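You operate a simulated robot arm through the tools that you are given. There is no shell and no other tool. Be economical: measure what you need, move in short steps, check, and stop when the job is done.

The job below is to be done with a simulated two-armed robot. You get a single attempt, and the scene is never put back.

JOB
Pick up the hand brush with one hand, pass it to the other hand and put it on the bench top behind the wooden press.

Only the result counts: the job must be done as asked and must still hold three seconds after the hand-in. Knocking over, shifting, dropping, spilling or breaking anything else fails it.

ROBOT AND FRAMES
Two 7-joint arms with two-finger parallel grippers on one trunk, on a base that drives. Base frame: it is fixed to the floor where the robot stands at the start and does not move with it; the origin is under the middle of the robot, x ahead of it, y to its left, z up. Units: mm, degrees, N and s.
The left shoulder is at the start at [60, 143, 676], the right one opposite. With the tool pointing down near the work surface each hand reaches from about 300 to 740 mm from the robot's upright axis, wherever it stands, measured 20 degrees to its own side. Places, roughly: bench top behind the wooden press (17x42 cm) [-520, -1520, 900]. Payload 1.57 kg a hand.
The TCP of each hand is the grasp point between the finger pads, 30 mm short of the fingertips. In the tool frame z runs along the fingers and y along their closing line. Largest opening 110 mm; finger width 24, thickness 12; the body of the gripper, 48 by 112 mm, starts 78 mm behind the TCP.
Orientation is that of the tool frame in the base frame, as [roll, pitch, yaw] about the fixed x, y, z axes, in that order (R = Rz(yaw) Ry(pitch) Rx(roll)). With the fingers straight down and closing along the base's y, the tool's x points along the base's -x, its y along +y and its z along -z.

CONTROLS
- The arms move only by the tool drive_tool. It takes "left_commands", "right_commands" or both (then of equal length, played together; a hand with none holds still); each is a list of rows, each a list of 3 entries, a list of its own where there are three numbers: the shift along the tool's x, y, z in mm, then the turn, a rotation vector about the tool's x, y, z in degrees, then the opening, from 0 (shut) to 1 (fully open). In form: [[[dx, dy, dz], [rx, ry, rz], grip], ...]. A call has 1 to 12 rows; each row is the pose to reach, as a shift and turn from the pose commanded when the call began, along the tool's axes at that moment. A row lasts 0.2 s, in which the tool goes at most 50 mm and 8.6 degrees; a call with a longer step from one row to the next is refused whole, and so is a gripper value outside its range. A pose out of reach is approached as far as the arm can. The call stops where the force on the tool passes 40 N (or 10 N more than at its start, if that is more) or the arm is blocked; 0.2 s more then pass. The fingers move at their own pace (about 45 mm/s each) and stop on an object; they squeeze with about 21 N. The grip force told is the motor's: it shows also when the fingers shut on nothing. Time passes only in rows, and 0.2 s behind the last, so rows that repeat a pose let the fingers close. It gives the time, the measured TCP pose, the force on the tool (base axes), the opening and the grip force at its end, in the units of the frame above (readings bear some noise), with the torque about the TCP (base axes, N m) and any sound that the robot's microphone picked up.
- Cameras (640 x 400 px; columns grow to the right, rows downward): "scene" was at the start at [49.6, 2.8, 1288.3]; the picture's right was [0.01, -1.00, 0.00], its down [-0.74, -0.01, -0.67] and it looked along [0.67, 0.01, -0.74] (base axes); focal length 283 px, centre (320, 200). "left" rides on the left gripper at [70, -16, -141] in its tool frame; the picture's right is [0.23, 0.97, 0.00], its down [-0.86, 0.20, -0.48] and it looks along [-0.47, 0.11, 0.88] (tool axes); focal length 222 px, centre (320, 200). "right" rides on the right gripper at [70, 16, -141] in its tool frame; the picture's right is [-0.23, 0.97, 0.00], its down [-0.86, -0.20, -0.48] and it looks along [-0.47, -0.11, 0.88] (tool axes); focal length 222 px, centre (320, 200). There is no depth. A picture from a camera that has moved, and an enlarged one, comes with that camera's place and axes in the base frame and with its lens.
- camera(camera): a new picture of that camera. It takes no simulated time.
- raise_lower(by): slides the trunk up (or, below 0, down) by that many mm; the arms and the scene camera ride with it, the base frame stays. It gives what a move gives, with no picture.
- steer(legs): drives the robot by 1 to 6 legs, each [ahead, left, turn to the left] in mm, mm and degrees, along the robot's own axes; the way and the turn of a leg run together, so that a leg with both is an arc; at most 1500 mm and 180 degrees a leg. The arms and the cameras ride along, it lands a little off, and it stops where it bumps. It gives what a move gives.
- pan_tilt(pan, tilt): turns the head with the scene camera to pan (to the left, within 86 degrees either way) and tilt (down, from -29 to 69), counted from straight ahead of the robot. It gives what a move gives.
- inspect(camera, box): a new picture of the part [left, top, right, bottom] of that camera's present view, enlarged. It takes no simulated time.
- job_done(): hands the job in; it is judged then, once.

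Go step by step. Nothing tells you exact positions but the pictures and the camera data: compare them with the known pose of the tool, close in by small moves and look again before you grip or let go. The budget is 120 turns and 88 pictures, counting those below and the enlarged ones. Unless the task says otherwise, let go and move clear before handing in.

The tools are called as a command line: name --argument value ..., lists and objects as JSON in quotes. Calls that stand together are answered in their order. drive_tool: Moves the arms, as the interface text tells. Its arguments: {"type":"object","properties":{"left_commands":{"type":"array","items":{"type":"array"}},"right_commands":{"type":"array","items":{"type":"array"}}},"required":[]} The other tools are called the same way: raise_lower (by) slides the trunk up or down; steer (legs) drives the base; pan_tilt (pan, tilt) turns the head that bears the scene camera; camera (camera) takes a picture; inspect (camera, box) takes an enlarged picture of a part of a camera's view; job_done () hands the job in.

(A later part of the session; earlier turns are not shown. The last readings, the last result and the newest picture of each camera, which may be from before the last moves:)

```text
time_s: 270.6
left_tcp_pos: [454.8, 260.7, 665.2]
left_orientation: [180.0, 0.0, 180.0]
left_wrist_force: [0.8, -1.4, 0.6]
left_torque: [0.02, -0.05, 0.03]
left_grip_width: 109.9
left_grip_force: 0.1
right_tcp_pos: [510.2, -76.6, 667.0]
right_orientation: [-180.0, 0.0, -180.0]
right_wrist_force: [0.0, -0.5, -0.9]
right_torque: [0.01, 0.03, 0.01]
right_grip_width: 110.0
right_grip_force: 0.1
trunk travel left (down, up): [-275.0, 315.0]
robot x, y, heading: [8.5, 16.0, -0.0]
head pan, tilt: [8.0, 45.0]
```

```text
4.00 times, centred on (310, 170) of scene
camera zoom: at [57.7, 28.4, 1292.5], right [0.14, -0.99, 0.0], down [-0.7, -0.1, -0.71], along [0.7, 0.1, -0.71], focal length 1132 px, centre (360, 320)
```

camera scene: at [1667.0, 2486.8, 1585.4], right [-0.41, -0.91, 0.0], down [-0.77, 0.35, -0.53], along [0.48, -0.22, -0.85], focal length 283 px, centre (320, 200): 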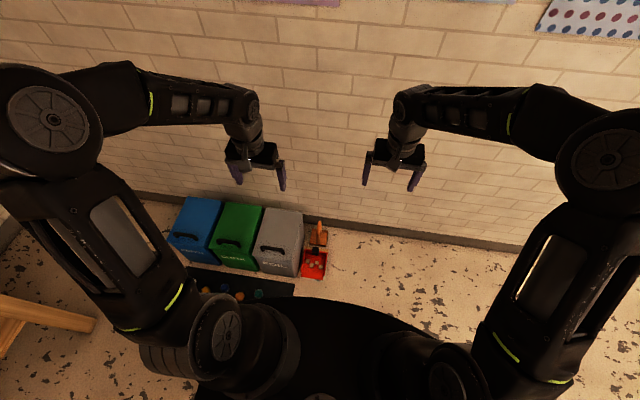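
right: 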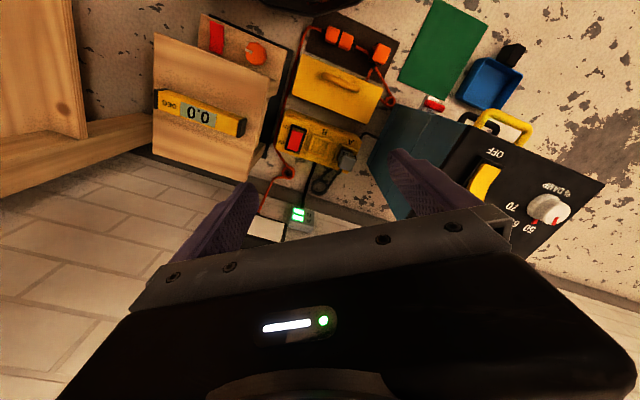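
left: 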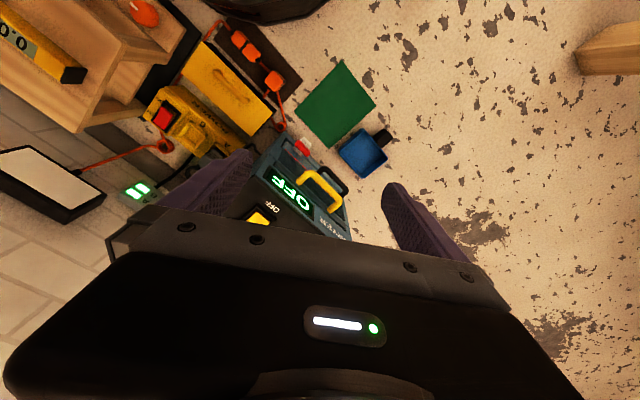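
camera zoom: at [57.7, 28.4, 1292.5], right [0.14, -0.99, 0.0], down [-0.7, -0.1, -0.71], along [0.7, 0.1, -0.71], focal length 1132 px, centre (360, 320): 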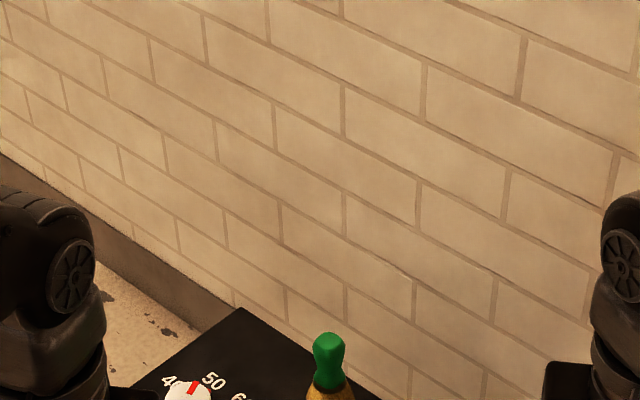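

The brush stands near (769, 158), top at about z 540. I'll bring the left hand, tilted 45° forward, to a standoff 100 mm short of the handle.

drive_tool --left_commands '[[[-40, -17, 13], [0, -7.5, 0], 0.8], [[-81, -34, 26], [0, -15, 0], 0.8], [[-121, -51, 39], [0, -22.5, 0], 0.8], [[-162, -69, 53], [0, -30, 0], 0.8], [[-203, -86, 66], [0, -37.5, 0], 0.8], [[-243, -103, 79], [0, -45, 0], 0.8], [[-243, -103, 79], [0, -45, 0], 0.8]]'

camera --camera "left"

inspect --camera "scene" --box '[240, 160, 400, 260]'

```text
time_s: 272.1
left_tcp_pos: [697.3, 159.1, 585.6]
left_orientation: [180.0, 45.1, 179.9]
left_wrist_force: [-1.1, 0.5, 0.1]
left_torque: [0.02, 0.01, 0.01]
left_grip_width: 87.6
left_grip_force: 0.1
right_tcp_pos: [510.4, -76.0, 665.8]
right_orientation: [180.0, -0.1, 180.0]
right_wrist_force: [0.1, 0.2, 0.2]
right_torque: [0.02, -0.01, 0.02]
right_grip_width: 110.1
right_grip_force: 0.2
trunk travel left (down, up): [-275.0, 315.0]
robot x, y, heading: [4.7, 14.2, -0.1]
head pan, tilt: [8.0, 45.0]
```

```text
16 pictures are left
camera left: at [546.8, 141.4, 638.1], right [-0.16, 0.97, -0.16], down [0.27, 0.2, 0.94], along [0.95, 0.11, -0.29], focal length 222 px, centre (320, 200)
```

left: 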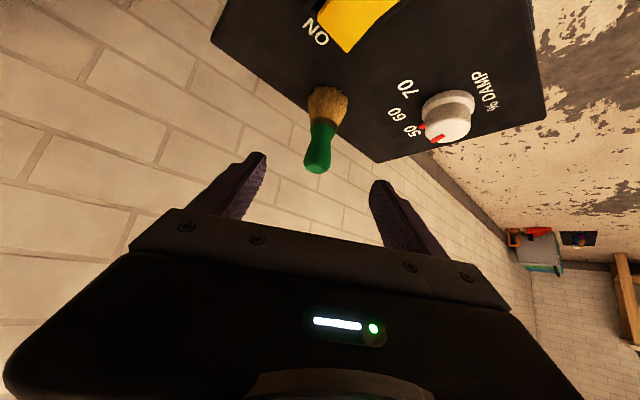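

```text
4.00 times, centred on (320, 210) of scene
camera zoom: at [57.9, 28.2, 1292.6], right [0.14, -0.99, 0.0], down [-0.7, -0.1, -0.71], along [0.7, 0.1, -0.71], focal length 1132 px, centre (320, 160)
```

zoom: 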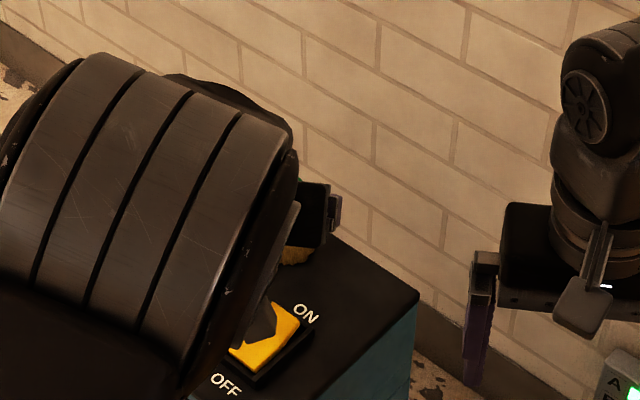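

It's clearly a brush: green handle z≈471–540, straw bristles below, axis at y≈157. Left fingers straddle it well; advancing and closing on the upper handle.

drive_tool --left_commands '[[[-1, -1, 30], [0, 0, 0], 0.8], [[-2, -2, 60], [0, 0, 0], 0.8], [[-3, -2, 85], [0, 0, 0], 0.8], [[-3, -2, 97], [0, 0, 0], 0.8], [[-3, -2, 97], [0, 0, 0], 0.8]]'

camera --camera "left"

```text
time_s: 273.4
left_tcp_pos: [768.6, 155.0, 521.2]
left_orientation: [-179.9, 45.0, 179.9]
left_wrist_force: [0.0, 0.0, -0.4]
left_torque: [-0.02, -0.02, 0.02]
left_grip_width: 88.1
left_grip_force: 0.0
right_tcp_pos: [510.7, -75.6, 666.3]
right_orientation: [179.9, 0.0, 180.0]
right_wrist_force: [-0.5, -1.1, 0.7]
right_torque: [-0.01, -0.01, 0.02]
right_grip_width: 110.2
right_grip_force: 0.0
trunk travel left (down, up): [-275.0, 315.0]
robot x, y, heading: [6.8, 13.9, -0.1]
head pan, tilt: [8.0, 45.0]
```

```text
14 pictures are left
camera left: at [617.5, 139.5, 571.3], right [-0.16, 0.97, -0.16], down [0.27, 0.2, 0.94], along [0.95, 0.11, -0.29], focal length 222 px, centre (320, 200)
```

left: 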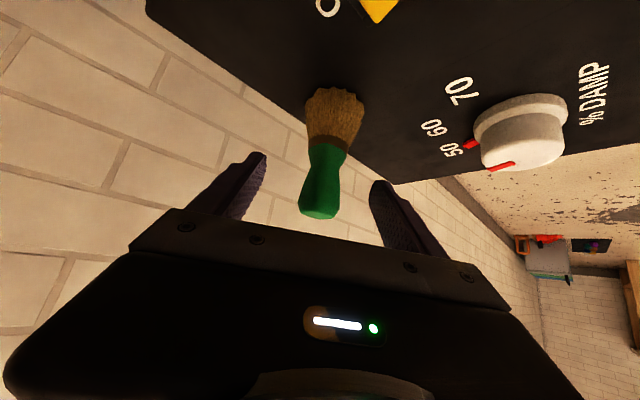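

Handle sits between the fingers at about the TCP. Closing.

drive_tool --left_commands '[[[0, 1, 4], [0, 0, 0], 0.5], [[0, 1, 4], [0, 0, 0], 0.2], [[0, 1, 4], [0, 0, 0], 0.1], [[0, 1, 4], [0, 0, 0], 0.1], [[0, 1, 4], [0, 0, 0], 0.1], [[0, 1, 4], [0, 0, 0], 0.1]]'

```text
time_s: 274.8
left_tcp_pos: [771.3, 157.5, 517.1]
left_orientation: [179.9, 45.1, 180.0]
left_wrist_force: [-0.7, -0.5, 0.8]
left_torque: [-0.01, 0.02, -0.04]
left_grip_width: 27.5
left_grip_force: 21.0
right_tcp_pos: [511.0, -75.4, 666.4]
right_orientation: [179.9, -0.1, 179.9]
right_wrist_force: [-0.5, -0.7, 1.0]
right_torque: [0.01, 0.01, 0.0]
right_grip_width: 110.0
right_grip_force: 0.0
trunk travel left (down, up): [-275.0, 315.0]
robot x, y, heading: [7.5, 15.8, 0.1]
head pan, tilt: [8.0, 45.0]
```

Gripped firmly (27.5 mm). For a clean handover and an upright placement the left hand should hold the bristles so the right can take the handle from above, so while the brush still stands I'll open and regrasp lower, checking forces.

drive_tool --left_commands '[[[0, 0, 0], [0, 0, 0], 0.5], [[0, 0, 0], [0, 0, 0], 0.8], [[0, 0, 0], [0, 0, 0], 0.8], [[0, 0, 0], [0, 0, 0], 0.8], [[9, 0, 9], [0, -5, 0], 0.8], [[18, 0, 18], [0, -10, 0], 0.8], [[25, 0, 25], [0, -10, 0], 0.8], [[29, 0, 29], [0, -10, 0], 0.8], [[29, 0, 29], [0, -10, 0], 0.8]]'

camera --camera "left"

```text
time_s: 276.8
left_tcp_pos: [771.0, 157.3, 476.5]
left_orientation: [179.9, 55.0, 180.0]
left_wrist_force: [-0.2, 0.9, 0.1]
left_torque: [-0.02, 0.0, 0.01]
left_grip_width: 88.0
left_grip_force: 0.2
right_tcp_pos: [511.4, -76.5, 666.5]
right_orientation: [179.9, 0.0, -180.0]
right_wrist_force: [-0.2, -0.1, 0.0]
right_torque: [0.03, -0.03, -0.06]
right_grip_width: 109.9
right_grip_force: 0.0
trunk travel left (down, up): [-275.0, 315.0]
robot x, y, heading: [7.3, 17.6, 0.1]
head pan, tilt: [8.0, 45.0]
```

```text
13 pictures are left
camera left: at [613.8, 140.3, 501.3], right [-0.13, 0.97, -0.19], down [0.1, 0.2, 0.97], along [0.99, 0.11, -0.12], focal length 222 px, centre (320, 200)
```

left: 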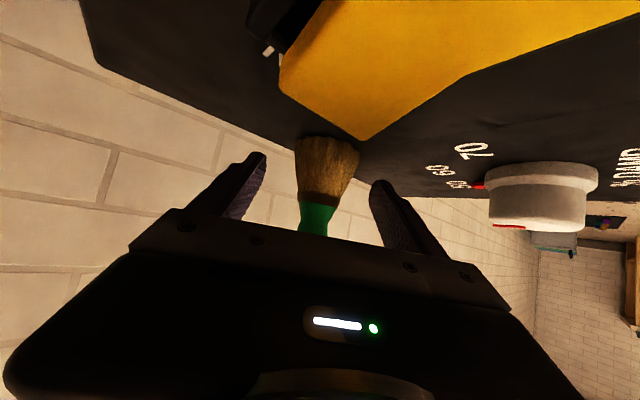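

Bristles span z≈441–484, between the fingers now. A tiny drop and close.

drive_tool --left_commands '[[[2, 0, 1.5], [0, 0, 0], 0.7], [[2, 0, 1.5], [0, 0, 0], 0.4], [[2, 0, 1.5], [0, 0, 0], 0.2], [[2, 0, 1.5], [0, 0, 0], 0.2], [[2, 0, 1.5], [0, 0, 0], 0.15], [[2, 0, 1.5], [0, 0, 0], 0.15]]'

```text
time_s: 278.1
left_tcp_pos: [770.6, 156.7, 474.3]
left_orientation: [-180.0, 54.9, 180.0]
left_wrist_force: [-0.4, 0.4, -0.4]
left_torque: [-0.01, -0.01, 0.0]
left_grip_width: 44.5
left_grip_force: 20.7
right_tcp_pos: [510.9, -76.3, 666.8]
right_orientation: [179.9, 0.0, 180.0]
right_wrist_force: [-0.3, 0.1, -0.4]
right_torque: [-0.02, 0.02, -0.01]
right_grip_width: 110.2
right_grip_force: 0.0
trunk travel left (down, up): [-275.0, 315.0]
robot x, y, heading: [5.7, 14.9, 0.1]
head pan, tilt: [8.0, 45.0]
```

Bristles gripped at 44.5 mm. Lifting straight up, then drawing back in front of the robot.

drive_tool --left_commands '[[[-20, 0, -14], [0, 0, 0], 0.15], [[-55, 0, -39], [0, 0, 0], 0.15], [[-92, 0, -65], [0, 0, 0], 0.15], [[-129, 0, -91], [0, 0, 0], 0.15], [[-162, 0, -114], [0, 0, 0], 0.15], [[-185, 0, -130], [0, 0, 0], 0.15], [[-159, -14, -167], [0, 0, 0], 0.15], [[-133, -28, -204], [0, 0, 0], 0.15], [[-108, -42, -241], [0, 0, 0], 0.15], [[-82, -56, -277], [0, 0, 0], 0.15], [[-82, -56, -277], [0, 0, 0], 0.15]]'

pan_tilt --pan 8 --tilt 50

camera --camera "scene"

```text
time_s: 280.6
left_tcp_pos: [589.8, 101.4, 699.7]
left_orientation: [-179.9, 55.0, -180.0]
left_wrist_force: [0.1, 0.0, 0.0]
left_torque: [-0.01, -0.02, 0.0]
left_grip_width: 16.4
left_grip_force: 0.1
right_tcp_pos: [511.6, -75.6, 666.9]
right_orientation: [179.8, 0.0, -180.0]
right_wrist_force: [-0.4, 0.1, -0.4]
right_torque: [-0.01, 0.01, 0.04]
right_grip_width: 110.0
right_grip_force: 0.0
trunk travel left (down, up): [-275.0, 315.0]
robot x, y, heading: [3.5, 15.8, -0.1]
head pan, tilt: [8.0, 45.0]
```

```text
time_s: 281.2
left_tcp_pos: [591.7, 101.5, 700.4]
left_orientation: [179.9, 54.9, 180.0]
left_wrist_force: [0.4, 0.1, -0.7]
left_torque: [-0.02, 0.02, 0.0]
left_grip_width: 16.5
left_grip_force: 0.0
right_tcp_pos: [510.4, -75.6, 667.1]
right_orientation: [179.9, 0.1, -180.0]
right_wrist_force: [0.4, 0.7, -0.1]
right_torque: [0.05, -0.01, -0.01]
right_grip_width: 110.0
right_grip_force: 0.1
trunk travel left (down, up): [-275.0, 315.0]
robot x, y, heading: [4.5, 13.5, -0.1]
head pan, tilt: [8.0, 50.0]
```

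```text
12 pictures are left
camera scene: at [53.4, 27.7, 1285.7], right [0.14, -0.99, 0.0], down [-0.76, -0.11, -0.64], along [0.64, 0.09, -0.77], focal length 283 px, centre (320, 200)
```

scene: 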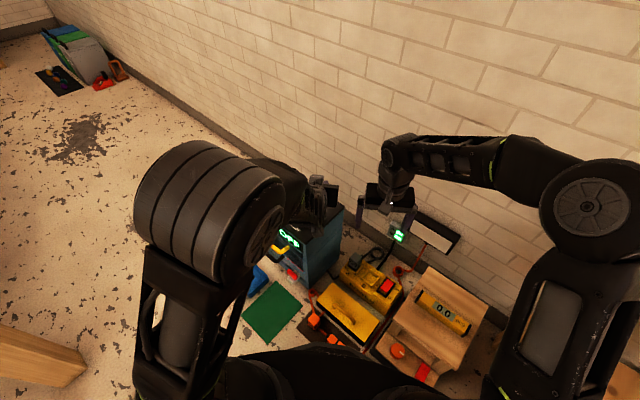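

The brush slipped out (tapered bristles). I must find where it ended up.

camera --camera "left"

inspect --camera "scene" --box '[230, 150, 390, 270]'

```text
11 pictures are left
camera left: at [433.8, 85.1, 725.3], right [-0.13, 0.97, -0.19], down [0.1, 0.2, 0.97], along [0.99, 0.11, -0.12], focal length 222 px, centre (320, 200)
```

left: 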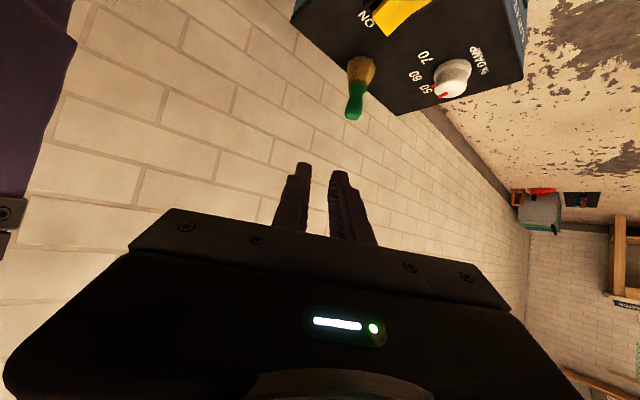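

```text
3.33 times, centred on (310, 210) of scene
camera zoom: at [53.4, 27.7, 1285.7], right [0.14, -0.99, 0.0], down [-0.76, -0.11, -0.64], along [0.64, 0.09, -0.77], focal length 943 px, centre (353, 167)
```

zoom: 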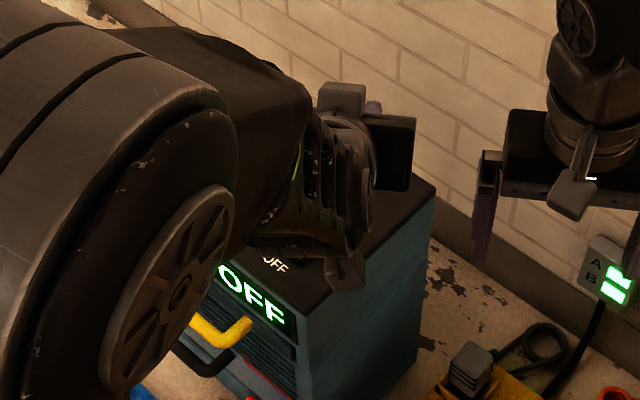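

Fortunately it just stayed standing at the same place on the dryer. I'll instead grip the waist of the handle with a flatter left hand (leaving the knob on top free for the right hand); first to a standoff.

drive_tool --left_commands '[[[18, 11, 36], [0, -3, 0], 0.5], [[36, 22, 71], [0, -6, 0], 0.8], [[54, 34, 107], [0, -9, 0], 0.8], [[72, 45, 142], [0, -12, 0], 0.8], [[90, 56, 178], [0, -15, 0], 0.8], [[90, 56, 178], [0, -15, 0], 0.8]]'

camera --camera "left"

```text
time_s: 282.6
left_tcp_pos: [684.2, 156.6, 524.0]
left_orientation: [180.0, 70.0, 180.0]
left_wrist_force: [0.5, 0.0, -0.5]
left_torque: [0.0, 0.02, -0.03]
left_grip_width: 87.9
left_grip_force: 0.0
right_tcp_pos: [510.5, -76.8, 666.4]
right_orientation: [179.9, 0.0, -180.0]
right_wrist_force: [0.5, 0.3, -0.3]
right_torque: [0.0, -0.01, 0.03]
right_grip_width: 109.9
right_grip_force: 0.1
trunk travel left (down, up): [-275.0, 315.0]
robot x, y, heading: [5.7, 18.1, 0.2]
head pan, tilt: [8.0, 50.0]
```

```text
9 pictures are left
camera left: at [526.6, 140.2, 507.5], right [-0.08, 0.97, -0.21], down [-0.16, 0.2, 0.97], along [0.98, 0.11, 0.14], focal length 222 px, centre (320, 200)
```

left: 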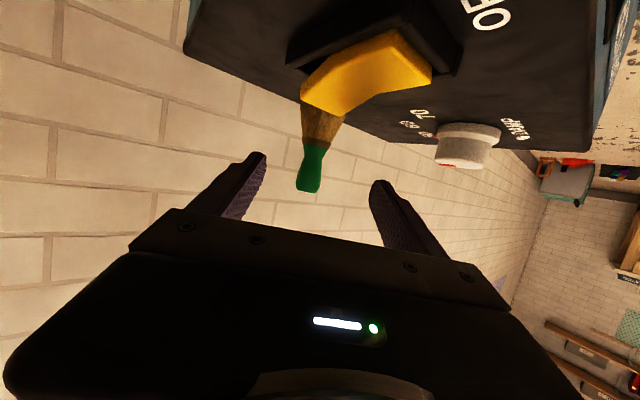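

Handle axis is y≈151; I'll steepen slightly to keep the wrist camera off the yellow switch, advance onto the waist, and close.

drive_tool --left_commands '[[[-10.5, -4.5, 2.5], [0, 8, 0], 0.8], [[-6.4, -4.5, 32.3], [0, 8, 0], 0.8], [[-2.3, -4.5, 62], [0, 8, 0], 0.8], [[1.8, -4.5, 91.7], [0, 8, 0], 0.8], [[1.8, -4.5, 91.7], [0, 8, 0], 0.8], [[1.8, -4.5, 91.7], [0, 8, 0], 0.4], [[1.8, -4.5, 91.7], [0, 8, 0], 0.1], [[1.8, -4.5, 91.7], [0, 8, 0], 0], [[1.8, -4.5, 91.7], [0, 8, 0], 0], [[1.8, -4.5, 91.7], [0, 8, 0], 0], [[1.8, -4.5, 91.7], [0, 8, 0], 0]]'

```text
time_s: 285.0
left_tcp_pos: [772.3, 152.7, 491.8]
left_orientation: [179.9, 62.0, 179.9]
left_wrist_force: [0.0, -0.3, 0.6]
left_torque: [0.02, -0.02, 0.0]
left_grip_width: 44.4
left_grip_force: 21.3
right_tcp_pos: [510.7, -75.2, 665.9]
right_orientation: [179.9, 0.1, -180.0]
right_wrist_force: [-0.5, -0.3, 0.6]
right_torque: [0.0, 0.02, 0.01]
right_grip_width: 110.1
right_grip_force: 0.0
trunk travel left (down, up): [-275.0, 315.0]
robot x, y, heading: [9.1, 16.3, 0.1]
head pan, tilt: [8.0, 50.0]
```

Width 44.4 shows the finger tips are on the top of the bristle block. I'll test with a slow 12 mm lift whether this holds.

drive_tool --left_commands '[[[-2, 0, -1], [0, 0, 0], 0], [[-4.5, 0, -2.3], [0, 0, 0], 0], [[-7, 0, -3.8], [0, 0, 0], 0], [[-10.6, 0, -5.6], [0, 0, 0], 0], [[-10.6, 0, -5.6], [0, 0, 0], 0]]'

```text
time_s: 286.2
left_tcp_pos: [771.6, 152.7, 502.8]
left_orientation: [180.0, 62.0, -180.0]
left_wrist_force: [-0.1, -0.1, -0.1]
left_torque: [0.02, 0.0, 0.04]
left_grip_width: 44.7
left_grip_force: 20.9
right_tcp_pos: [509.9, -75.7, 666.9]
right_orientation: [179.9, 0.0, 180.0]
right_wrist_force: [-0.2, 0.1, 0.3]
right_torque: [0.01, 0.0, 0.02]
right_grip_width: 110.0
right_grip_force: 0.1
trunk travel left (down, up): [-275.0, 315.0]
robot x, y, heading: [7.0, 16.1, 0.0]
head pan, tilt: [8.0, 50.0]
```

Still 44.7. Lifting a further 25 mm slowly to confirm it is really carried.

drive_tool --left_commands '[[[-4, 0, -2.1], [0, 0, 0], 0], [[-8.8, 0, -4.7], [0, 0, 0], 0], [[-13, 0, -7], [0, 0, 0], 0], [[-17.6, 0, -9.4], [0, 0, 0], 0], [[-22, 0, -11.7], [0, 0, 0], 0], [[-22, 0, -11.7], [0, 0, 0], 0]]'

camera --camera "left"

```text
time_s: 287.6
left_tcp_pos: [771.7, 152.2, 527.8]
left_orientation: [-180.0, 62.0, -180.0]
left_wrist_force: [0.2, -0.2, 0.6]
left_torque: [0.01, -0.01, 0.03]
left_grip_width: 44.7
left_grip_force: 20.8
right_tcp_pos: [511.7, -76.2, 667.2]
right_orientation: [179.9, 0.0, 180.0]
right_wrist_force: [-0.2, 1.8, -1.5]
right_torque: [0.03, 0.02, -0.02]
right_grip_width: 109.9
right_grip_force: 0.0
trunk travel left (down, up): [-275.0, 315.0]
robot x, y, heading: [6.2, 16.1, 0.4]
head pan, tilt: [8.0, 50.0]
```

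```text
8 pictures are left
camera left: at [612.3, 135.7, 533.7], right [-0.11, 0.97, -0.2], down [-0.02, 0.2, 0.98], along [0.99, 0.11, 0.0], focal length 222 px, centre (320, 200)
```

left: 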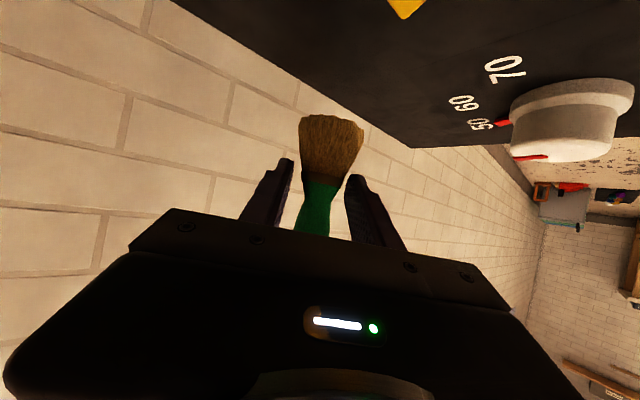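

The brush is held and lifted. Now I move it slowly toward the middle, while the right hand rises and yaws 90° so it can take the handle from above.

drive_tool --left_commands '[[[-0.2, -4.6, -7.8], [0, 0, 0], 0], [[-0.5, -13.8, -23.4], [0, 0, 0], 0], [[-0.9, -24.2, -40.9], [0, 0, 0], 0], [[-1.3, -35.7, -60.4], [0, 0, 0], 0], [[-1.7, -47.2, -79.8], [0, 0, 0], 0], [[-2.1, -58.7, -99.3], [0, 0, 0], 0], [[-2.6, -70.2, -118.8], [0, 0, 0], 0], [[-3, -81.7, -138.2], [0, 0, 0], 0], [[-3.4, -93.2, -157.7], [0, 0, 0], 0], [[-3.8, -103.5, -175.2], [0, 0, 0], 0], [[-4, -110.4, -186.9], [0, 0, 0], 0], [[-4.2, -115, -194.7], [0, 0, 0], 0]]' --right_commands '[[[-7.5, 1.3, -11], [0, 0, -7.5], 0.65], [[-15, 2.6, -22], [0, 0, -15], 0.65], [[-22.5, 4, -33], [0, 0, -22.5], 0.65], [[-30, 5.3, -44], [0, 0, -30], 0.65], [[-37.5, 6.6, -55], [0, 0, -37.5], 0.65], [[-45, 8, -66], [0, 0, -45], 0.65], [[-52.5, 9.3, -78], [0, 0, -52.5], 0.65], [[-60, 10.6, -89], [0, 0, -60], 0.65], [[-67.5, 12, -100], [0, 0, -67.5], 0.65], [[-75, 13.3, -111], [0, 0, -75], 0.65], [[-82.5, 14.6, -122], [0, 0, -82.5], 0.65], [[-90, 16, -133], [0, 0, -90], 0.65]]'

```text
time_s: 290.2
left_tcp_pos: [599.6, 35.7, 622.9]
left_orientation: [179.8, 61.9, 179.9]
left_wrist_force: [0.7, -1.3, -0.6]
left_torque: [0.03, -0.02, 0.04]
left_grip_width: 44.4
left_grip_force: 21.5
right_tcp_pos: [597.4, -60.1, 794.0]
right_orientation: [-180.0, 0.2, -93.7]
right_wrist_force: [-1.0, 0.5, -0.7]
right_torque: [0.03, 0.0, 0.01]
right_grip_width: 71.5
right_grip_force: 0.2
right hand out of reach, approached as far as the arm can: row 12
trunk travel left (down, up): [-275.0, 315.0]
robot x, y, heading: [5.2, 13.8, -0.1]
head pan, tilt: [8.0, 50.0]
```

Brush still held. I'll look with the right camera to align the right hand over the handle.

camera --camera "right"

```text
7 pictures are left
camera right: at [576.9, -127.9, 935.4], right [-0.96, 0.29, 0.0], down [0.25, 0.84, 0.48], along [0.14, 0.46, -0.88], focal length 222 px, centre (320, 200)
```

right: 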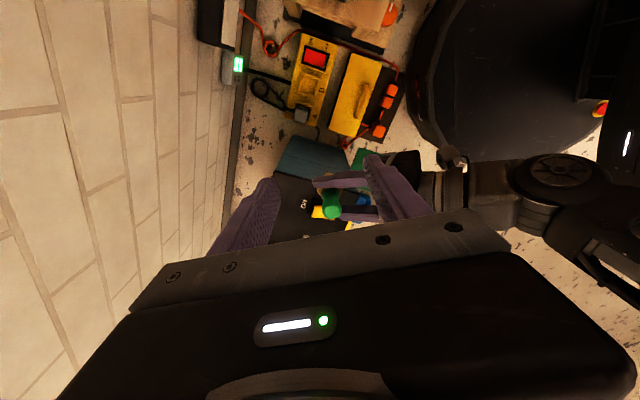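

Handle top is near (608, 35, 666). Moving the right hand over it, still above.

drive_tool --right_commands '[[[-24, -2, 10], [0, 0, 0], 0.65], [[-48, -4, 20], [0, 0, 0], 0.65], [[-72, -6, 30], [0, 0, 0], 0.65], [[-95, -7, 40], [0, 0, 0], 0.65], [[-95, -7, 45], [0, 0, 0], 0.65]]'

camera --camera "right"

```text
time_s: 291.4
left_tcp_pos: [601.8, 37.6, 622.8]
left_orientation: [180.0, 62.0, -180.0]
left_wrist_force: [-0.8, 0.8, -1.2]
left_torque: [0.03, -0.01, 0.01]
left_grip_width: 44.1
left_grip_force: 21.2
right_tcp_pos: [610.5, 34.7, 748.6]
right_orientation: [-180.0, 0.0, -93.7]
right_wrist_force: [0.3, -0.3, -0.1]
right_torque: [0.02, -0.03, -0.01]
right_grip_width: 71.6
right_grip_force: 0.0
trunk travel left (down, up): [-275.0, 315.0]
robot x, y, heading: [5.0, 16.1, -0.2]
head pan, tilt: [8.0, 50.0]
```

```text
6 pictures are left
camera right: at [589.8, -33.0, 890.5], right [-0.96, 0.29, 0.0], down [0.25, 0.84, 0.48], along [0.14, 0.46, -0.88], focal length 222 px, centre (320, 200)
```

right: 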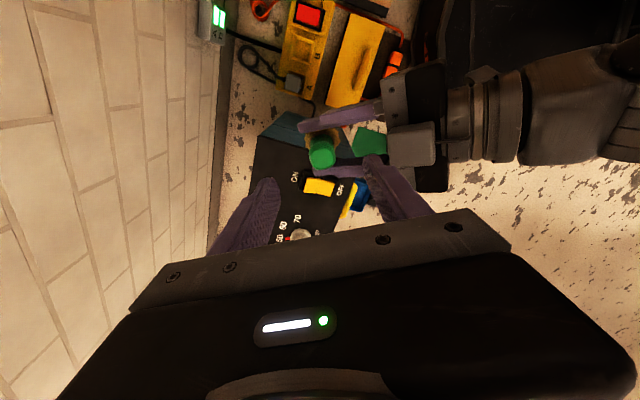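

Alignment is good: handle top at about (609, 38, 662). Descending the right hand 88 mm.

drive_tool --right_commands '[[[-2.5, 0, 22], [0, 0, 0], 0.65], [[-2.5, 0, 44], [0, 0, 0], 0.65], [[-2.5, 0, 62], [0, 0, 0], 0.65], [[-2.5, 0, 76], [0, 0, 0], 0.65], [[-2.5, 0, 88], [0, 0, 0], 0.65], [[-2.5, 0, 88], [0, 0, 0], 0.65]]'

```text
time_s: 292.8
left_tcp_pos: [601.6, 36.9, 623.2]
left_orientation: [-179.9, 62.0, -179.9]
left_wrist_force: [0.3, 0.4, -0.5]
left_torque: [-0.03, 0.03, -0.01]
left_grip_width: 44.8
left_grip_force: 21.1
right_tcp_pos: [611.4, 36.7, 660.6]
right_orientation: [-180.0, 0.0, -93.6]
right_wrist_force: [-0.3, 0.9, -0.2]
right_torque: [0.02, -0.02, -0.01]
right_grip_width: 71.4
right_grip_force: 0.1
trunk travel left (down, up): [-275.0, 315.0]
robot x, y, heading: [6.9, 18.5, -0.0]
head pan, tilt: [8.0, 50.0]
```

No contact. Closing the right gripper on the handle.

drive_tool --right_commands '[[[0, 0, 0], [0, 0, 0], 0.5], [[0, 0, 0], [0, 0, 0], 0.4], [[0, 0, 0], [0, 0, 0], 0.3], [[0, 0, 0], [0, 0, 0], 0.2], [[0, 0, 0], [0, 0, 0], 0], [[0, 0, 0], [0, 0, 0], 0], [[0, 0, 0], [0, 0, 0], 0], [[0, 0, 0], [0, 0, 0], 0]]'

```text
time_s: 294.6
left_tcp_pos: [601.0, 37.7, 623.0]
left_orientation: [-180.0, 62.0, 180.0]
left_wrist_force: [16.1, -0.6, -5.7]
left_torque: [-0.07, -0.01, -0.44]
left_grip_width: 44.3
left_grip_force: 21.8
right_tcp_pos: [609.8, 35.5, 659.3]
right_orientation: [179.9, 0.0, -93.7]
right_wrist_force: [-15.3, 0.3, 4.8]
right_torque: [0.07, 0.66, 0.48]
right_grip_width: 28.7
right_grip_force: 20.7
trunk travel left (down, up): [-275.0, 315.0]
robot x, y, heading: [5.9, 17.1, -0.0]
head pan, tilt: [8.0, 50.0]
```

Right has the handle (28.7 mm) with some side load; shifting the right a few mm to relax it.

drive_tool --right_commands '[[[0, 2, 0], [0, 0, 0], 0], [[0, 4, 0], [0, 0, 0], 0], [[0, 4, 0], [0, 0, 0], 0]]'

```text
time_s: 295.4
left_tcp_pos: [600.3, 35.6, 621.7]
left_orientation: [-180.0, 61.8, 179.9]
left_wrist_force: [-9.4, -0.8, 9.9]
left_torque: [-0.16, -0.34, -0.5]
left_grip_width: 44.8
left_grip_force: 21.5
right_tcp_pos: [608.4, 35.1, 660.3]
right_orientation: [-179.9, 0.0, -93.9]
right_wrist_force: [9.3, -1.7, -10.3]
right_torque: [0.14, -0.15, 0.51]
right_grip_width: 28.7
right_grip_force: 20.8
trunk travel left (down, up): [-275.0, 315.0]
robot x, y, heading: [6.4, 14.3, 0.1]
head pan, tilt: [8.0, 50.0]
```

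Slightly overshot; back 1.5 mm, then open the left hand.

drive_tool --right_commands '[[[0, -1.5, 0], [0, 0, 0], 0], [[0, -1.5, 0], [0, 0, 0], 0], [[0, -1.5, 0], [0, 0, 0], 0], [[0, -1.5, 0], [0, 0, 0], 0], [[0, -1.5, 0], [0, 0, 0], 0], [[0, -1.5, 0], [0, 0, 0], 0]]' --left_commands '[[[0, 0, 0], [0, 0, 0], 0], [[0, 0, 0], [0, 0, 0], 0.5], [[0, 0, 0], [0, 0, 0], 0.7], [[0, 0, 0], [0, 0, 0], 0.8], [[0, 0, 0], [0, 0, 0], 0.9], [[0, 0, 0], [0, 0, 0], 0.9]]'

```text
time_s: 296.8
left_tcp_pos: [601.2, 36.4, 623.3]
left_orientation: [180.0, 62.0, 179.9]
left_wrist_force: [0.3, 0.2, -0.2]
left_torque: [-0.03, -0.01, -0.04]
left_grip_width: 98.8
left_grip_force: 0.1
right_tcp_pos: [608.6, 37.1, 661.4]
right_orientation: [180.0, 0.0, -93.8]
right_wrist_force: [0.0, 0.7, 0.0]
right_torque: [-0.01, 0.01, 0.03]
right_grip_width: 27.5
right_grip_force: 21.2
trunk travel left (down, up): [-275.0, 315.0]
robot x, y, heading: [5.8, 12.7, 0.2]
head pan, tilt: [8.0, 50.0]
```

Right hand alone holds the brush (27.5 mm). Backing the left hand out and aside.

drive_tool --left_commands '[[[0, 0, -40], [0, 0, 0], 0.9], [[0, 0, -80], [0, 0, 0], 0.9], [[0, 0, -120], [0, 0, 0], 0.9], [[0, 0, -150], [0, 0, 0], 0.9], [[0, 40, -160], [0, 0, 0], 0.9], [[0, 85, -160], [0, 0, 0], 0.7], [[0, 130, -160], [0, 0, 0], 0.5], [[0, 175, -160], [0, 0, 0], 0.5], [[0, 215, -160], [0, 0, 0], 0.5]]'

inspect --camera "scene" --box '[200, 100, 440, 250]'

```text
time_s: 298.8
left_tcp_pos: [531.2, 259.1, 695.7]
left_orientation: [-179.9, 62.0, -179.8]
left_wrist_force: [0.9, -0.7, 0.8]
left_torque: [0.02, 0.01, 0.01]
left_grip_width: 54.8
left_grip_force: 0.0
left hand out of reach, approached as far as the arm can: row 5, 6, 7, 8, 9
right_tcp_pos: [608.6, 36.2, 661.6]
right_orientation: [-180.0, 0.1, -93.7]
right_wrist_force: [-0.4, -0.9, -0.4]
right_torque: [0.0, -0.01, -0.03]
right_grip_width: 27.4
right_grip_force: 20.7
trunk travel left (down, up): [-275.0, 315.0]
robot x, y, heading: [7.1, 15.2, 0.2]
head pan, tilt: [8.0, 50.0]
```

```text
2.67 times, centred on (320, 175) of scene
camera zoom: at [53.5, 27.5, 1285.6], right [0.14, -0.99, 0.0], down [-0.76, -0.11, -0.64], along [0.64, 0.09, -0.77], focal length 755 px, centre (320, 267)
```

zoom: 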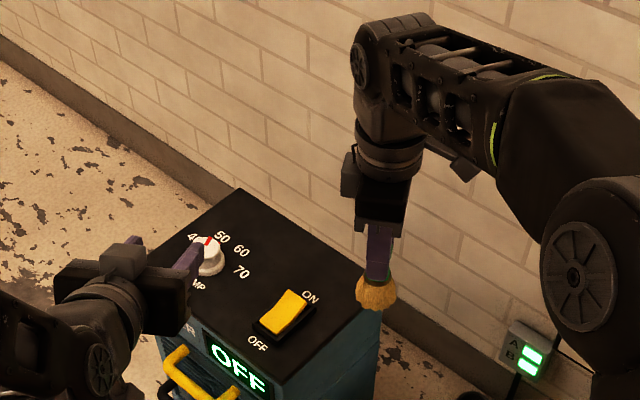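

Handover done: the right hand holds the brush by its handle, hanging upright. Next I need height to clear the press (top ≈ 1000), so I test raising the right arm while relaxing its yaw.

drive_tool --right_commands '[[[11, 0.5, -20], [0, 0, 5], 0], [[22, 1, -40], [0, 0, 10], 0], [[34, 1.5, -60], [0, 0, 15], 0], [[45, 2, -80], [0, 0, 20], 0], [[56, 2.5, -100], [0, 0, 25], 0], [[68, 3, -120], [0, 0, 30], 0], [[79, 3.6, -140], [0, 0, 35], 0], [[90, 4.2, -160], [0, 0, 40], 0], [[90, 4.2, -180], [0, 0, 45], 0], [[90, 4.2, -180], [0, 0, 45], 0]]'

```text
time_s: 301.0
left_tcp_pos: [531.8, 259.0, 695.5]
left_orientation: [180.0, 61.8, 180.0]
left_wrist_force: [0.1, 0.0, -1.0]
left_torque: [-0.01, 0.03, 0.01]
left_grip_width: 55.0
left_grip_force: 0.1
right_tcp_pos: [554.7, -62.7, 865.6]
right_orientation: [-177.1, 3.7, -138.3]
right_wrist_force: [-0.2, -0.2, -1.0]
right_torque: [-0.01, 0.04, 0.0]
right_grip_width: 27.6
right_grip_force: 20.7
right hand out of reach, approached as far as the arm can: row 7, 8, 9, 10
trunk travel left (down, up): [-275.0, 315.0]
robot x, y, heading: [8.5, 14.1, -0.1]
head pan, tilt: [8.0, 50.0]
```

High enough: with the trunk up the brush bottom will be at about 1085. Raising trunk and driving to the bench, staying back in the aisle.

raise_lower --by 314

steer --legs '[[-300, 0, 0], [-520, 330, 0], [0, 0, -33], [0, -1200, 0]]'

```text
time_s: 304.1
left_tcp_pos: [532.7, 259.3, 1009.0]
left_orientation: [180.0, 61.9, 179.9]
left_wrist_force: [-0.6, 0.6, -0.3]
left_torque: [-0.03, 0.02, 0.02]
left_grip_width: 54.9
left_grip_force: 0.0
right_tcp_pos: [554.4, -61.9, 1179.9]
right_orientation: [-176.9, 3.9, -138.1]
right_wrist_force: [-0.1, 0.5, -0.9]
right_torque: [0.0, -0.02, 0.01]
right_grip_width: 27.6
right_grip_force: 20.6
trunk travel left (down, up): [-589.0, 1.0]
robot x, y, heading: [2.1, 16.7, -0.0]
head pan, tilt: [8.0, 50.0]
```

```text
time_s: 316.6
left_tcp_pos: [-904.7, -748.4, 1010.1]
left_orientation: [180.0, 61.9, 146.7]
left_wrist_force: [-0.6, 0.6, -1.4]
left_torque: [0.02, -0.03, 0.04]
left_grip_width: 55.1
left_grip_force: 0.1
right_tcp_pos: [-1059.6, -1029.1, 1180.5]
right_orientation: [-177.0, 3.7, -171.2]
right_wrist_force: [1.4, 0.2, -0.6]
right_torque: [-0.03, -0.02, 0.01]
right_grip_width: 27.6
right_grip_force: 20.9
trunk travel left (down, up): [-589.0, 1.0]
robot x, y, heading: [-1478.7, -665.9, -33.3]
head pan, tilt: [8.0, 50.0]
```

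At the aisle position. I'll fold the left hand back to its starting attitude so it stays clear of the pots.

drive_tool --left_commands '[[[0, 0, 0], [0, 7.5, 0], 0.5], [[0, 0, 0], [0, 15, 0], 0.5], [[0, 0, 0], [0, 22.5, 0], 0.5], [[0, 0, 0], [0, 30, 0], 0.5], [[0, 0, 0], [0, 37.5, 0], 0.5], [[0, 0, 0], [0, 45, 0], 0.5], [[0, 0, 0], [0, 52.5, 0], 0.5], [[0, 0, 0], [0, 60, 0], 0.5], [[0, 0, 0], [0, 62, 0], 0.5], [[0, 0, 0], [0, 62, 0], 0.5]]'

steer --legs '[[500, 0, 0]]'

camera --camera "right"

```text
time_s: 318.8
left_tcp_pos: [-903.9, -747.7, 1011.4]
left_orientation: [180.0, -0.1, 146.7]
left_wrist_force: [1.4, 0.4, 0.4]
left_torque: [-0.01, -0.04, 0.01]
left_grip_width: 55.0
left_grip_force: 0.1
left hand out of reach, approached as far as the arm can: row 3, 4
right_tcp_pos: [-1059.5, -1029.3, 1181.2]
right_orientation: [-177.0, 3.8, -171.3]
right_wrist_force: [-0.4, -0.7, -0.3]
right_torque: [-0.01, 0.03, -0.02]
right_grip_width: 27.9
right_grip_force: 21.0
trunk travel left (down, up): [-589.0, 1.0]
robot x, y, heading: [-1475.1, -662.1, -33.2]
head pan, tilt: [8.0, 50.0]
```

```text
time_s: 321.7
left_tcp_pos: [-484.9, -1020.9, 1010.5]
left_orientation: [-180.0, -0.1, 146.8]
left_wrist_force: [0.0, -0.4, -0.2]
left_torque: [0.02, 0.0, 0.0]
left_grip_width: 55.2
left_grip_force: 0.1
right_tcp_pos: [-642.4, -1302.5, 1179.7]
right_orientation: [-176.9, 3.7, -171.3]
right_wrist_force: [-1.0, -0.1, -1.5]
right_torque: [0.03, -0.02, 0.03]
right_grip_width: 27.4
right_grip_force: 21.5
trunk travel left (down, up): [-589.0, 1.0]
robot x, y, heading: [-1059.2, -937.6, -33.2]
head pan, tilt: [8.0, 50.0]
```

```text
4 pictures are left
camera right: at [-722.8, -1289.5, 1316.0], right [0.08, 1.0, -0.04], down [0.84, -0.05, 0.54], along [0.54, -0.07, -0.84], focal length 222 px, centre (320, 200)
```

right: 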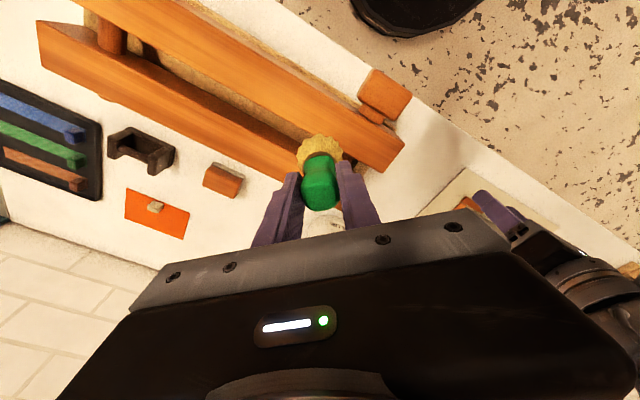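

The area behind the press at u-side left of the red block is free; target ≈ (-453, -1424). I'll pull the left hand back a bit, then creep forward 165 mm.

drive_tool --left_commands '[[[35, 0, 0], [0, 0, 0], 0.5], [[70, 0, 0], [0, 0, 0], 0.5], [[70, 0, -20], [0, 0, 0], 0.5]]'

steer --legs '[[165, 0, 0]]'

```text
time_s: 322.5
left_tcp_pos: [-545.4, -980.7, 1031.5]
left_orientation: [-180.0, -0.1, 146.8]
left_wrist_force: [0.4, 0.0, -0.2]
left_torque: [-0.03, -0.02, 0.0]
left_grip_width: 54.9
left_grip_force: 0.0
right_tcp_pos: [-642.0, -1302.7, 1180.5]
right_orientation: [-177.1, 3.8, -171.3]
right_wrist_force: [-0.2, -0.2, -0.4]
right_torque: [0.03, -0.02, 0.0]
right_grip_width: 27.4
right_grip_force: 20.9
trunk travel left (down, up): [-589.0, 1.0]
robot x, y, heading: [-1055.0, -936.9, -33.2]
head pan, tilt: [8.0, 50.0]
```

```text
time_s: 323.9
left_tcp_pos: [-405.9, -1073.4, 1030.2]
left_orientation: [179.9, -0.2, 146.9]
left_wrist_force: [0.6, -0.4, 0.2]
left_torque: [0.04, 0.0, -0.02]
left_grip_width: 55.0
left_grip_force: 0.1
right_tcp_pos: [-504.1, -1393.6, 1179.4]
right_orientation: [-177.1, 3.9, -171.4]
right_wrist_force: [0.8, 0.1, -0.3]
right_torque: [0.01, 0.0, 0.03]
right_grip_width: 27.5
right_grip_force: 21.0
trunk travel left (down, up): [-589.0, 1.0]
robot x, y, heading: [-921.5, -1023.7, -33.1]
head pan, tilt: [8.0, 50.0]
```

No bump. Lowering 40 mm brings the arm back into its reachable range; then I read the pose.

drive_tool --right_commands '[[[0, 0, 15], [0, 0, 0], 0], [[0, 0, 30], [0, 0, 0], 0], [[0, 0, 45], [0, 0, 0], 0], [[0, 0, 45], [0, 0, 0], 0]]'

```text
time_s: 324.9
left_tcp_pos: [-407.3, -1071.9, 1030.8]
left_orientation: [180.0, -0.1, 146.8]
left_wrist_force: [0.2, -1.1, 0.6]
left_torque: [0.01, -0.01, 0.03]
left_grip_width: 55.2
left_grip_force: 0.1
right_tcp_pos: [-500.4, -1393.3, 1135.4]
right_orientation: [-177.1, 3.9, -171.4]
right_wrist_force: [0.0, 0.1, -0.5]
right_torque: [0.02, -0.04, -0.01]
right_grip_width: 27.4
right_grip_force: 21.1
trunk travel left (down, up): [-589.0, 1.0]
robot x, y, heading: [-922.1, -1026.2, -33.0]
head pan, tilt: [8.0, 50.0]
```

Relative moves start from the reached pose. Now level the tool, move forward behind the press and lower partway.

drive_tool --right_commands '[[[-13, -12, 8], [-1.5, 2, 0], 0], [[-26.7, -24.3, 18], [-2.9, 3.9, 0], 0], [[-31, -29, 38], [-2.9, 3.9, 0], 0], [[-38, -34, 60], [-2.9, 3.9, 0], 0], [[-41.8, -37.7, 80], [-2.9, 3.9, 0], 0], [[-41.8, -37.7, 80], [-2.9, 3.9, 0], 0]]'

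camera --camera "right"

```text
time_s: 326.4
left_tcp_pos: [-407.4, -1072.0, 1030.6]
left_orientation: [-179.9, -0.1, 146.9]
left_wrist_force: [0.7, -0.1, 0.7]
left_torque: [-0.01, -0.02, 0.0]
left_grip_width: 55.0
left_grip_force: 0.1
right_tcp_pos: [-448.7, -1428.4, 1060.9]
right_orientation: [-179.9, -0.1, -171.5]
right_wrist_force: [1.6, -0.6, -1.0]
right_torque: [-0.05, 0.01, 0.01]
right_grip_width: 27.8
right_grip_force: 20.2
right hand out of reach, approached as far as the arm can: row 2
trunk travel left (down, up): [-589.0, 1.0]
robot x, y, heading: [-920.6, -1028.7, -33.3]
head pan, tilt: [8.0, 50.0]
```

```text
3 pictures are left
camera right: at [-519.1, -1421.1, 1202.7], right [0.08, 1.0, 0.0], down [0.88, -0.07, 0.48], along [0.48, -0.04, -0.88], focal length 222 px, centre (320, 200)
```

right: 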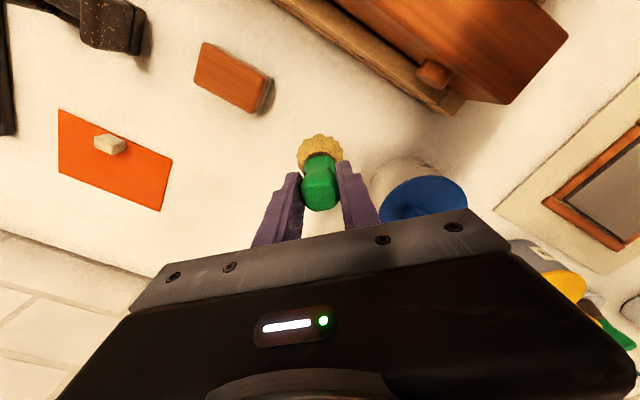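

The brush is over clear bench, between glue pot and red block, behind the press. Lowering to just above contact.

drive_tool --right_commands '[[[0, 0, 20], [0, 0, 0], 0], [[0, 0, 40], [0, 0, 0], 0], [[0, 0, 54], [0, 0, 0], 0], [[0, 0, 60], [0, 0, 0], 0], [[0, 0, 60], [0, 0, 0], 0]]'

drive_tool --right_commands '[[[0, 0, 2], [0, 0, 0], 0], [[0, 0, 4], [0, 0, 0], 0], [[0, 0, 4], [0, 0, 0], 0]]'

```text
time_s: 327.6
left_tcp_pos: [-406.7, -1073.7, 1032.5]
left_orientation: [-180.0, -0.1, 146.7]
left_wrist_force: [-1.0, 0.4, -0.2]
left_torque: [0.01, -0.02, 0.01]
left_grip_width: 55.1
left_grip_force: 0.1
right_tcp_pos: [-448.8, -1428.2, 1000.6]
right_orientation: [-180.0, 0.0, -171.5]
right_wrist_force: [0.1, -0.1, -1.1]
right_torque: [-0.01, 0.01, 0.01]
right_grip_width: 27.5
right_grip_force: 21.0
trunk travel left (down, up): [-589.0, 1.0]
robot x, y, heading: [-923.7, -1025.8, -33.2]
head pan, tilt: [8.0, 50.0]
```

```text
time_s: 328.4
left_tcp_pos: [-407.4, -1072.4, 1030.3]
left_orientation: [-180.0, -0.1, 146.8]
left_wrist_force: [-0.1, -0.7, 0.3]
left_torque: [-0.01, -0.01, -0.01]
left_grip_width: 55.0
left_grip_force: 0.0
right_tcp_pos: [-448.5, -1428.1, 995.9]
right_orientation: [-179.9, -0.1, -171.5]
right_wrist_force: [0.2, 0.7, -1.5]
right_torque: [0.03, -0.04, 0.03]
right_grip_width: 27.7
right_grip_force: 20.7
trunk travel left (down, up): [-589.0, 1.0]
robot x, y, heading: [-918.4, -1031.0, -33.3]
head pan, tilt: [8.0, 50.0]
```

No contact yet; continuing in 2 mm steps.

drive_tool --right_commands '[[[0, 0, 2], [0, 0, 0], 0], [[0, 0, 4], [0, 0, 0], 0], [[0, 0, 4], [0, 0, 0], 0]]'

drive_tool --right_commands '[[[0, 0, 1.5], [0, 0, 0], 0], [[0, 0, 3], [0, 0, 0], 0], [[0, 0, 3], [0, 0, 0], 0]]'

```text
time_s: 329.1
left_tcp_pos: [-407.9, -1072.0, 1029.3]
left_orientation: [180.0, -0.1, 146.8]
left_wrist_force: [0.0, -0.9, -0.3]
left_torque: [0.02, 0.01, -0.03]
left_grip_width: 54.9
left_grip_force: 0.1
right_tcp_pos: [-448.6, -1428.0, 993.5]
right_orientation: [-179.9, -0.1, -171.5]
right_wrist_force: [-0.5, 0.3, -1.2]
right_torque: [0.01, 0.0, 0.02]
right_grip_width: 27.5
right_grip_force: 20.9
trunk travel left (down, up): [-589.0, 1.0]
robot x, y, heading: [-916.9, -1025.3, -33.2]
head pan, tilt: [8.0, 50.0]
```

```text
time_s: 329.9
left_tcp_pos: [-407.2, -1074.1, 1030.9]
left_orientation: [-180.0, -0.1, 146.9]
left_wrist_force: [0.0, 0.5, 0.2]
left_torque: [0.03, 0.02, 0.03]
left_grip_width: 54.7
left_grip_force: 0.1
right_tcp_pos: [-449.3, -1428.0, 990.2]
right_orientation: [-179.7, -0.1, -171.4]
right_wrist_force: [-0.6, 0.2, -1.3]
right_torque: [-0.02, 0.0, -0.04]
right_grip_width: 27.5
right_grip_force: 21.0
trunk travel left (down, up): [-589.0, 1.0]
robot x, y, heading: [-919.4, -1027.3, -33.4]
head pan, tilt: [8.0, 50.0]
```

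drive_tool --right_commands '[[[0, 0, 1.5], [0, 0, 0], 0], [[0, 0, 3], [0, 0, 0], 0], [[0, 0, 3], [0, 0, 0], 0]]'

drive_tool --right_commands '[[[0, 0, 1.5], [0, 0, 0], 0], [[0, 0, 3], [0, 0, 0], 0], [[0, 0, 3], [0, 0, 0], 0]]'

```text
time_s: 330.8
left_tcp_pos: [-408.9, -1072.2, 1031.1]
left_orientation: [-179.9, 0.0, 146.7]
left_wrist_force: [0.1, -0.6, 0.4]
left_torque: [-0.01, 0.04, -0.02]
left_grip_width: 54.8
left_grip_force: 0.0
right_tcp_pos: [-450.0, -1429.1, 990.0]
right_orientation: [-179.8, 0.2, -171.5]
right_wrist_force: [-0.4, 0.0, 14.2]
right_torque: [0.15, -0.17, 0.0]
right_grip_width: 27.6
right_grip_force: 21.5
trunk travel left (down, up): [-589.0, 1.0]
robot x, y, heading: [-924.6, -1027.2, -33.3]
head pan, tilt: [8.0, 50.0]
```

```text
time_s: 331.6
left_tcp_pos: [-409.3, -1071.6, 1032.1]
left_orientation: [180.0, -0.1, 146.7]
left_wrist_force: [0.3, -0.5, -0.1]
left_torque: [-0.02, -0.04, 0.01]
left_grip_width: 55.1
left_grip_force: 0.1
right_tcp_pos: [-449.0, -1427.3, 984.9]
right_orientation: [-179.9, 0.0, -171.5]
right_wrist_force: [0.1, -0.7, 16.5]
right_torque: [0.05, -0.08, -0.02]
right_grip_width: 27.6
right_grip_force: 20.8
trunk travel left (down, up): [-589.0, 1.0]
robot x, y, heading: [-924.5, -1029.5, -33.1]
head pan, tilt: [8.0, 50.0]
```

The brush is standing on the bench (≈16 N). Relaxing 2 mm and opening gently.

drive_tool --right_commands '[[[0, 0, -2], [0, 0, 0], 0], [[0, 0, -2], [0, 0, 0], 0.3], [[0, 0, -2], [0, 0, 0], 0.4], [[0, 0, -2], [0, 0, 0], 0.5], [[0, 0, -2], [0, 0, 0], 0.55], [[0, 0, -2], [0, 0, 0], 0.55], [[0, 0, -2], [0, 0, 0], 0.55]]'

drive_tool --right_commands '[[[0, 0, -15], [0, 0, 0], 0.55], [[0, 0, -35], [0, 0, 0], 0.55], [[0, 0, -60], [0, 0, 0], 0.55], [[0, 0, -85], [0, 0, 0], 0.55], [[0, 0, -110], [0, 0, 0], 0.55], [[0, 0, -130], [0, 0, 0], 0.55]]'

camera --camera "right"

```text
time_s: 333.1
left_tcp_pos: [-407.6, -1072.1, 1030.2]
left_orientation: [-179.9, -0.1, 146.9]
left_wrist_force: [-0.2, 0.1, 0.5]
left_torque: [-0.02, -0.02, -0.01]
left_grip_width: 54.9
left_grip_force: 0.0
right_tcp_pos: [-448.7, -1427.8, 986.7]
right_orientation: [-179.9, -0.2, -171.5]
right_wrist_force: [0.0, -0.7, 0.4]
right_torque: [0.0, -0.01, 0.02]
right_grip_width: 60.4
right_grip_force: 0.0
trunk travel left (down, up): [-589.0, 1.0]
robot x, y, heading: [-921.6, -1026.0, -33.2]
head pan, tilt: [8.0, 50.0]
```

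```text
time_s: 334.6
left_tcp_pos: [-407.4, -1072.6, 1030.5]
left_orientation: [-179.9, -0.2, 146.7]
left_wrist_force: [0.5, 0.0, 0.6]
left_torque: [0.04, 0.02, -0.01]
left_grip_width: 55.1
left_grip_force: 0.0
right_tcp_pos: [-448.7, -1427.2, 1083.8]
right_orientation: [-179.9, 0.1, -171.4]
right_wrist_force: [-0.1, 0.0, -0.8]
right_torque: [0.01, 0.0, 0.02]
right_grip_width: 60.3
right_grip_force: 0.1
right hand out of reach, approached as far as the arm can: row 5, 6
trunk travel left (down, up): [-589.0, 1.0]
robot x, y, heading: [-924.0, -1026.9, -33.5]
head pan, tilt: [8.0, 50.0]
```

```text
2 pictures are left
camera right: at [-519.6, -1420.5, 1225.5], right [0.08, 1.0, 0.0], down [0.88, -0.07, 0.48], along [0.48, -0.04, -0.88], focal length 222 px, centre (320, 200)
```

right: 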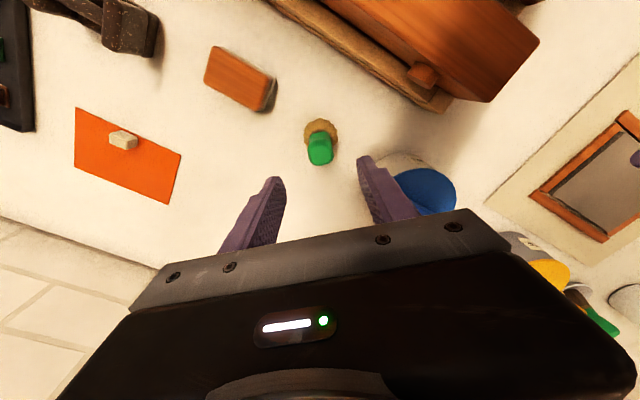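

The brush stands upright on the bench behind the press, nothing else moved. The right fingertips (z≈1054) are above everything, so I back away and hand in.

steer --legs '[[-450, 0, 0]]'

pan_tilt --pan -8 --tilt 32

camera --camera "scene"

```text
time_s: 337.3
left_tcp_pos: [-782.8, -826.9, 1031.1]
left_orientation: [-179.9, 0.1, 146.8]
left_wrist_force: [-0.8, -0.1, 0.7]
left_torque: [-0.01, -0.01, 0.02]
left_grip_width: 54.9
left_grip_force: 0.1
right_tcp_pos: [-823.5, -1182.9, 1084.6]
right_orientation: [-179.8, -0.1, -171.7]
right_wrist_force: [0.0, -0.5, -0.3]
right_torque: [-0.02, -0.03, -0.01]
right_grip_width: 60.4
right_grip_force: 0.1
trunk travel left (down, up): [-589.0, 1.0]
robot x, y, heading: [-1296.7, -780.7, -33.5]
head pan, tilt: [8.0, 50.0]
```

```text
time_s: 338.1
left_tcp_pos: [-782.3, -827.2, 1031.2]
left_orientation: [-179.9, -0.1, 146.8]
left_wrist_force: [-0.4, 0.4, -0.4]
left_torque: [0.01, -0.02, 0.04]
left_grip_width: 55.1
left_grip_force: 0.0
right_tcp_pos: [-823.4, -1183.0, 1084.0]
right_orientation: [-179.9, 0.0, -171.6]
right_wrist_force: [0.0, 0.8, 0.3]
right_torque: [0.03, 0.02, 0.01]
right_grip_width: 60.3
right_grip_force: 0.0
trunk travel left (down, up): [-589.0, 1.0]
robot x, y, heading: [-1293.9, -781.4, -33.4]
head pan, tilt: [-8.0, 32.0]
```

```text
1 pictures are left
camera scene: at [-1252.5, -822.2, 1625.9], right [-0.66, -0.75, 0.0], down [-0.4, 0.35, -0.85], along [0.64, -0.56, -0.53], focal length 283 px, centre (320, 200)
```

scene: 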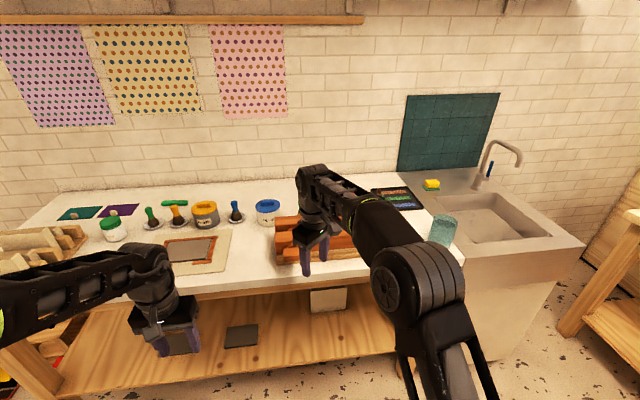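

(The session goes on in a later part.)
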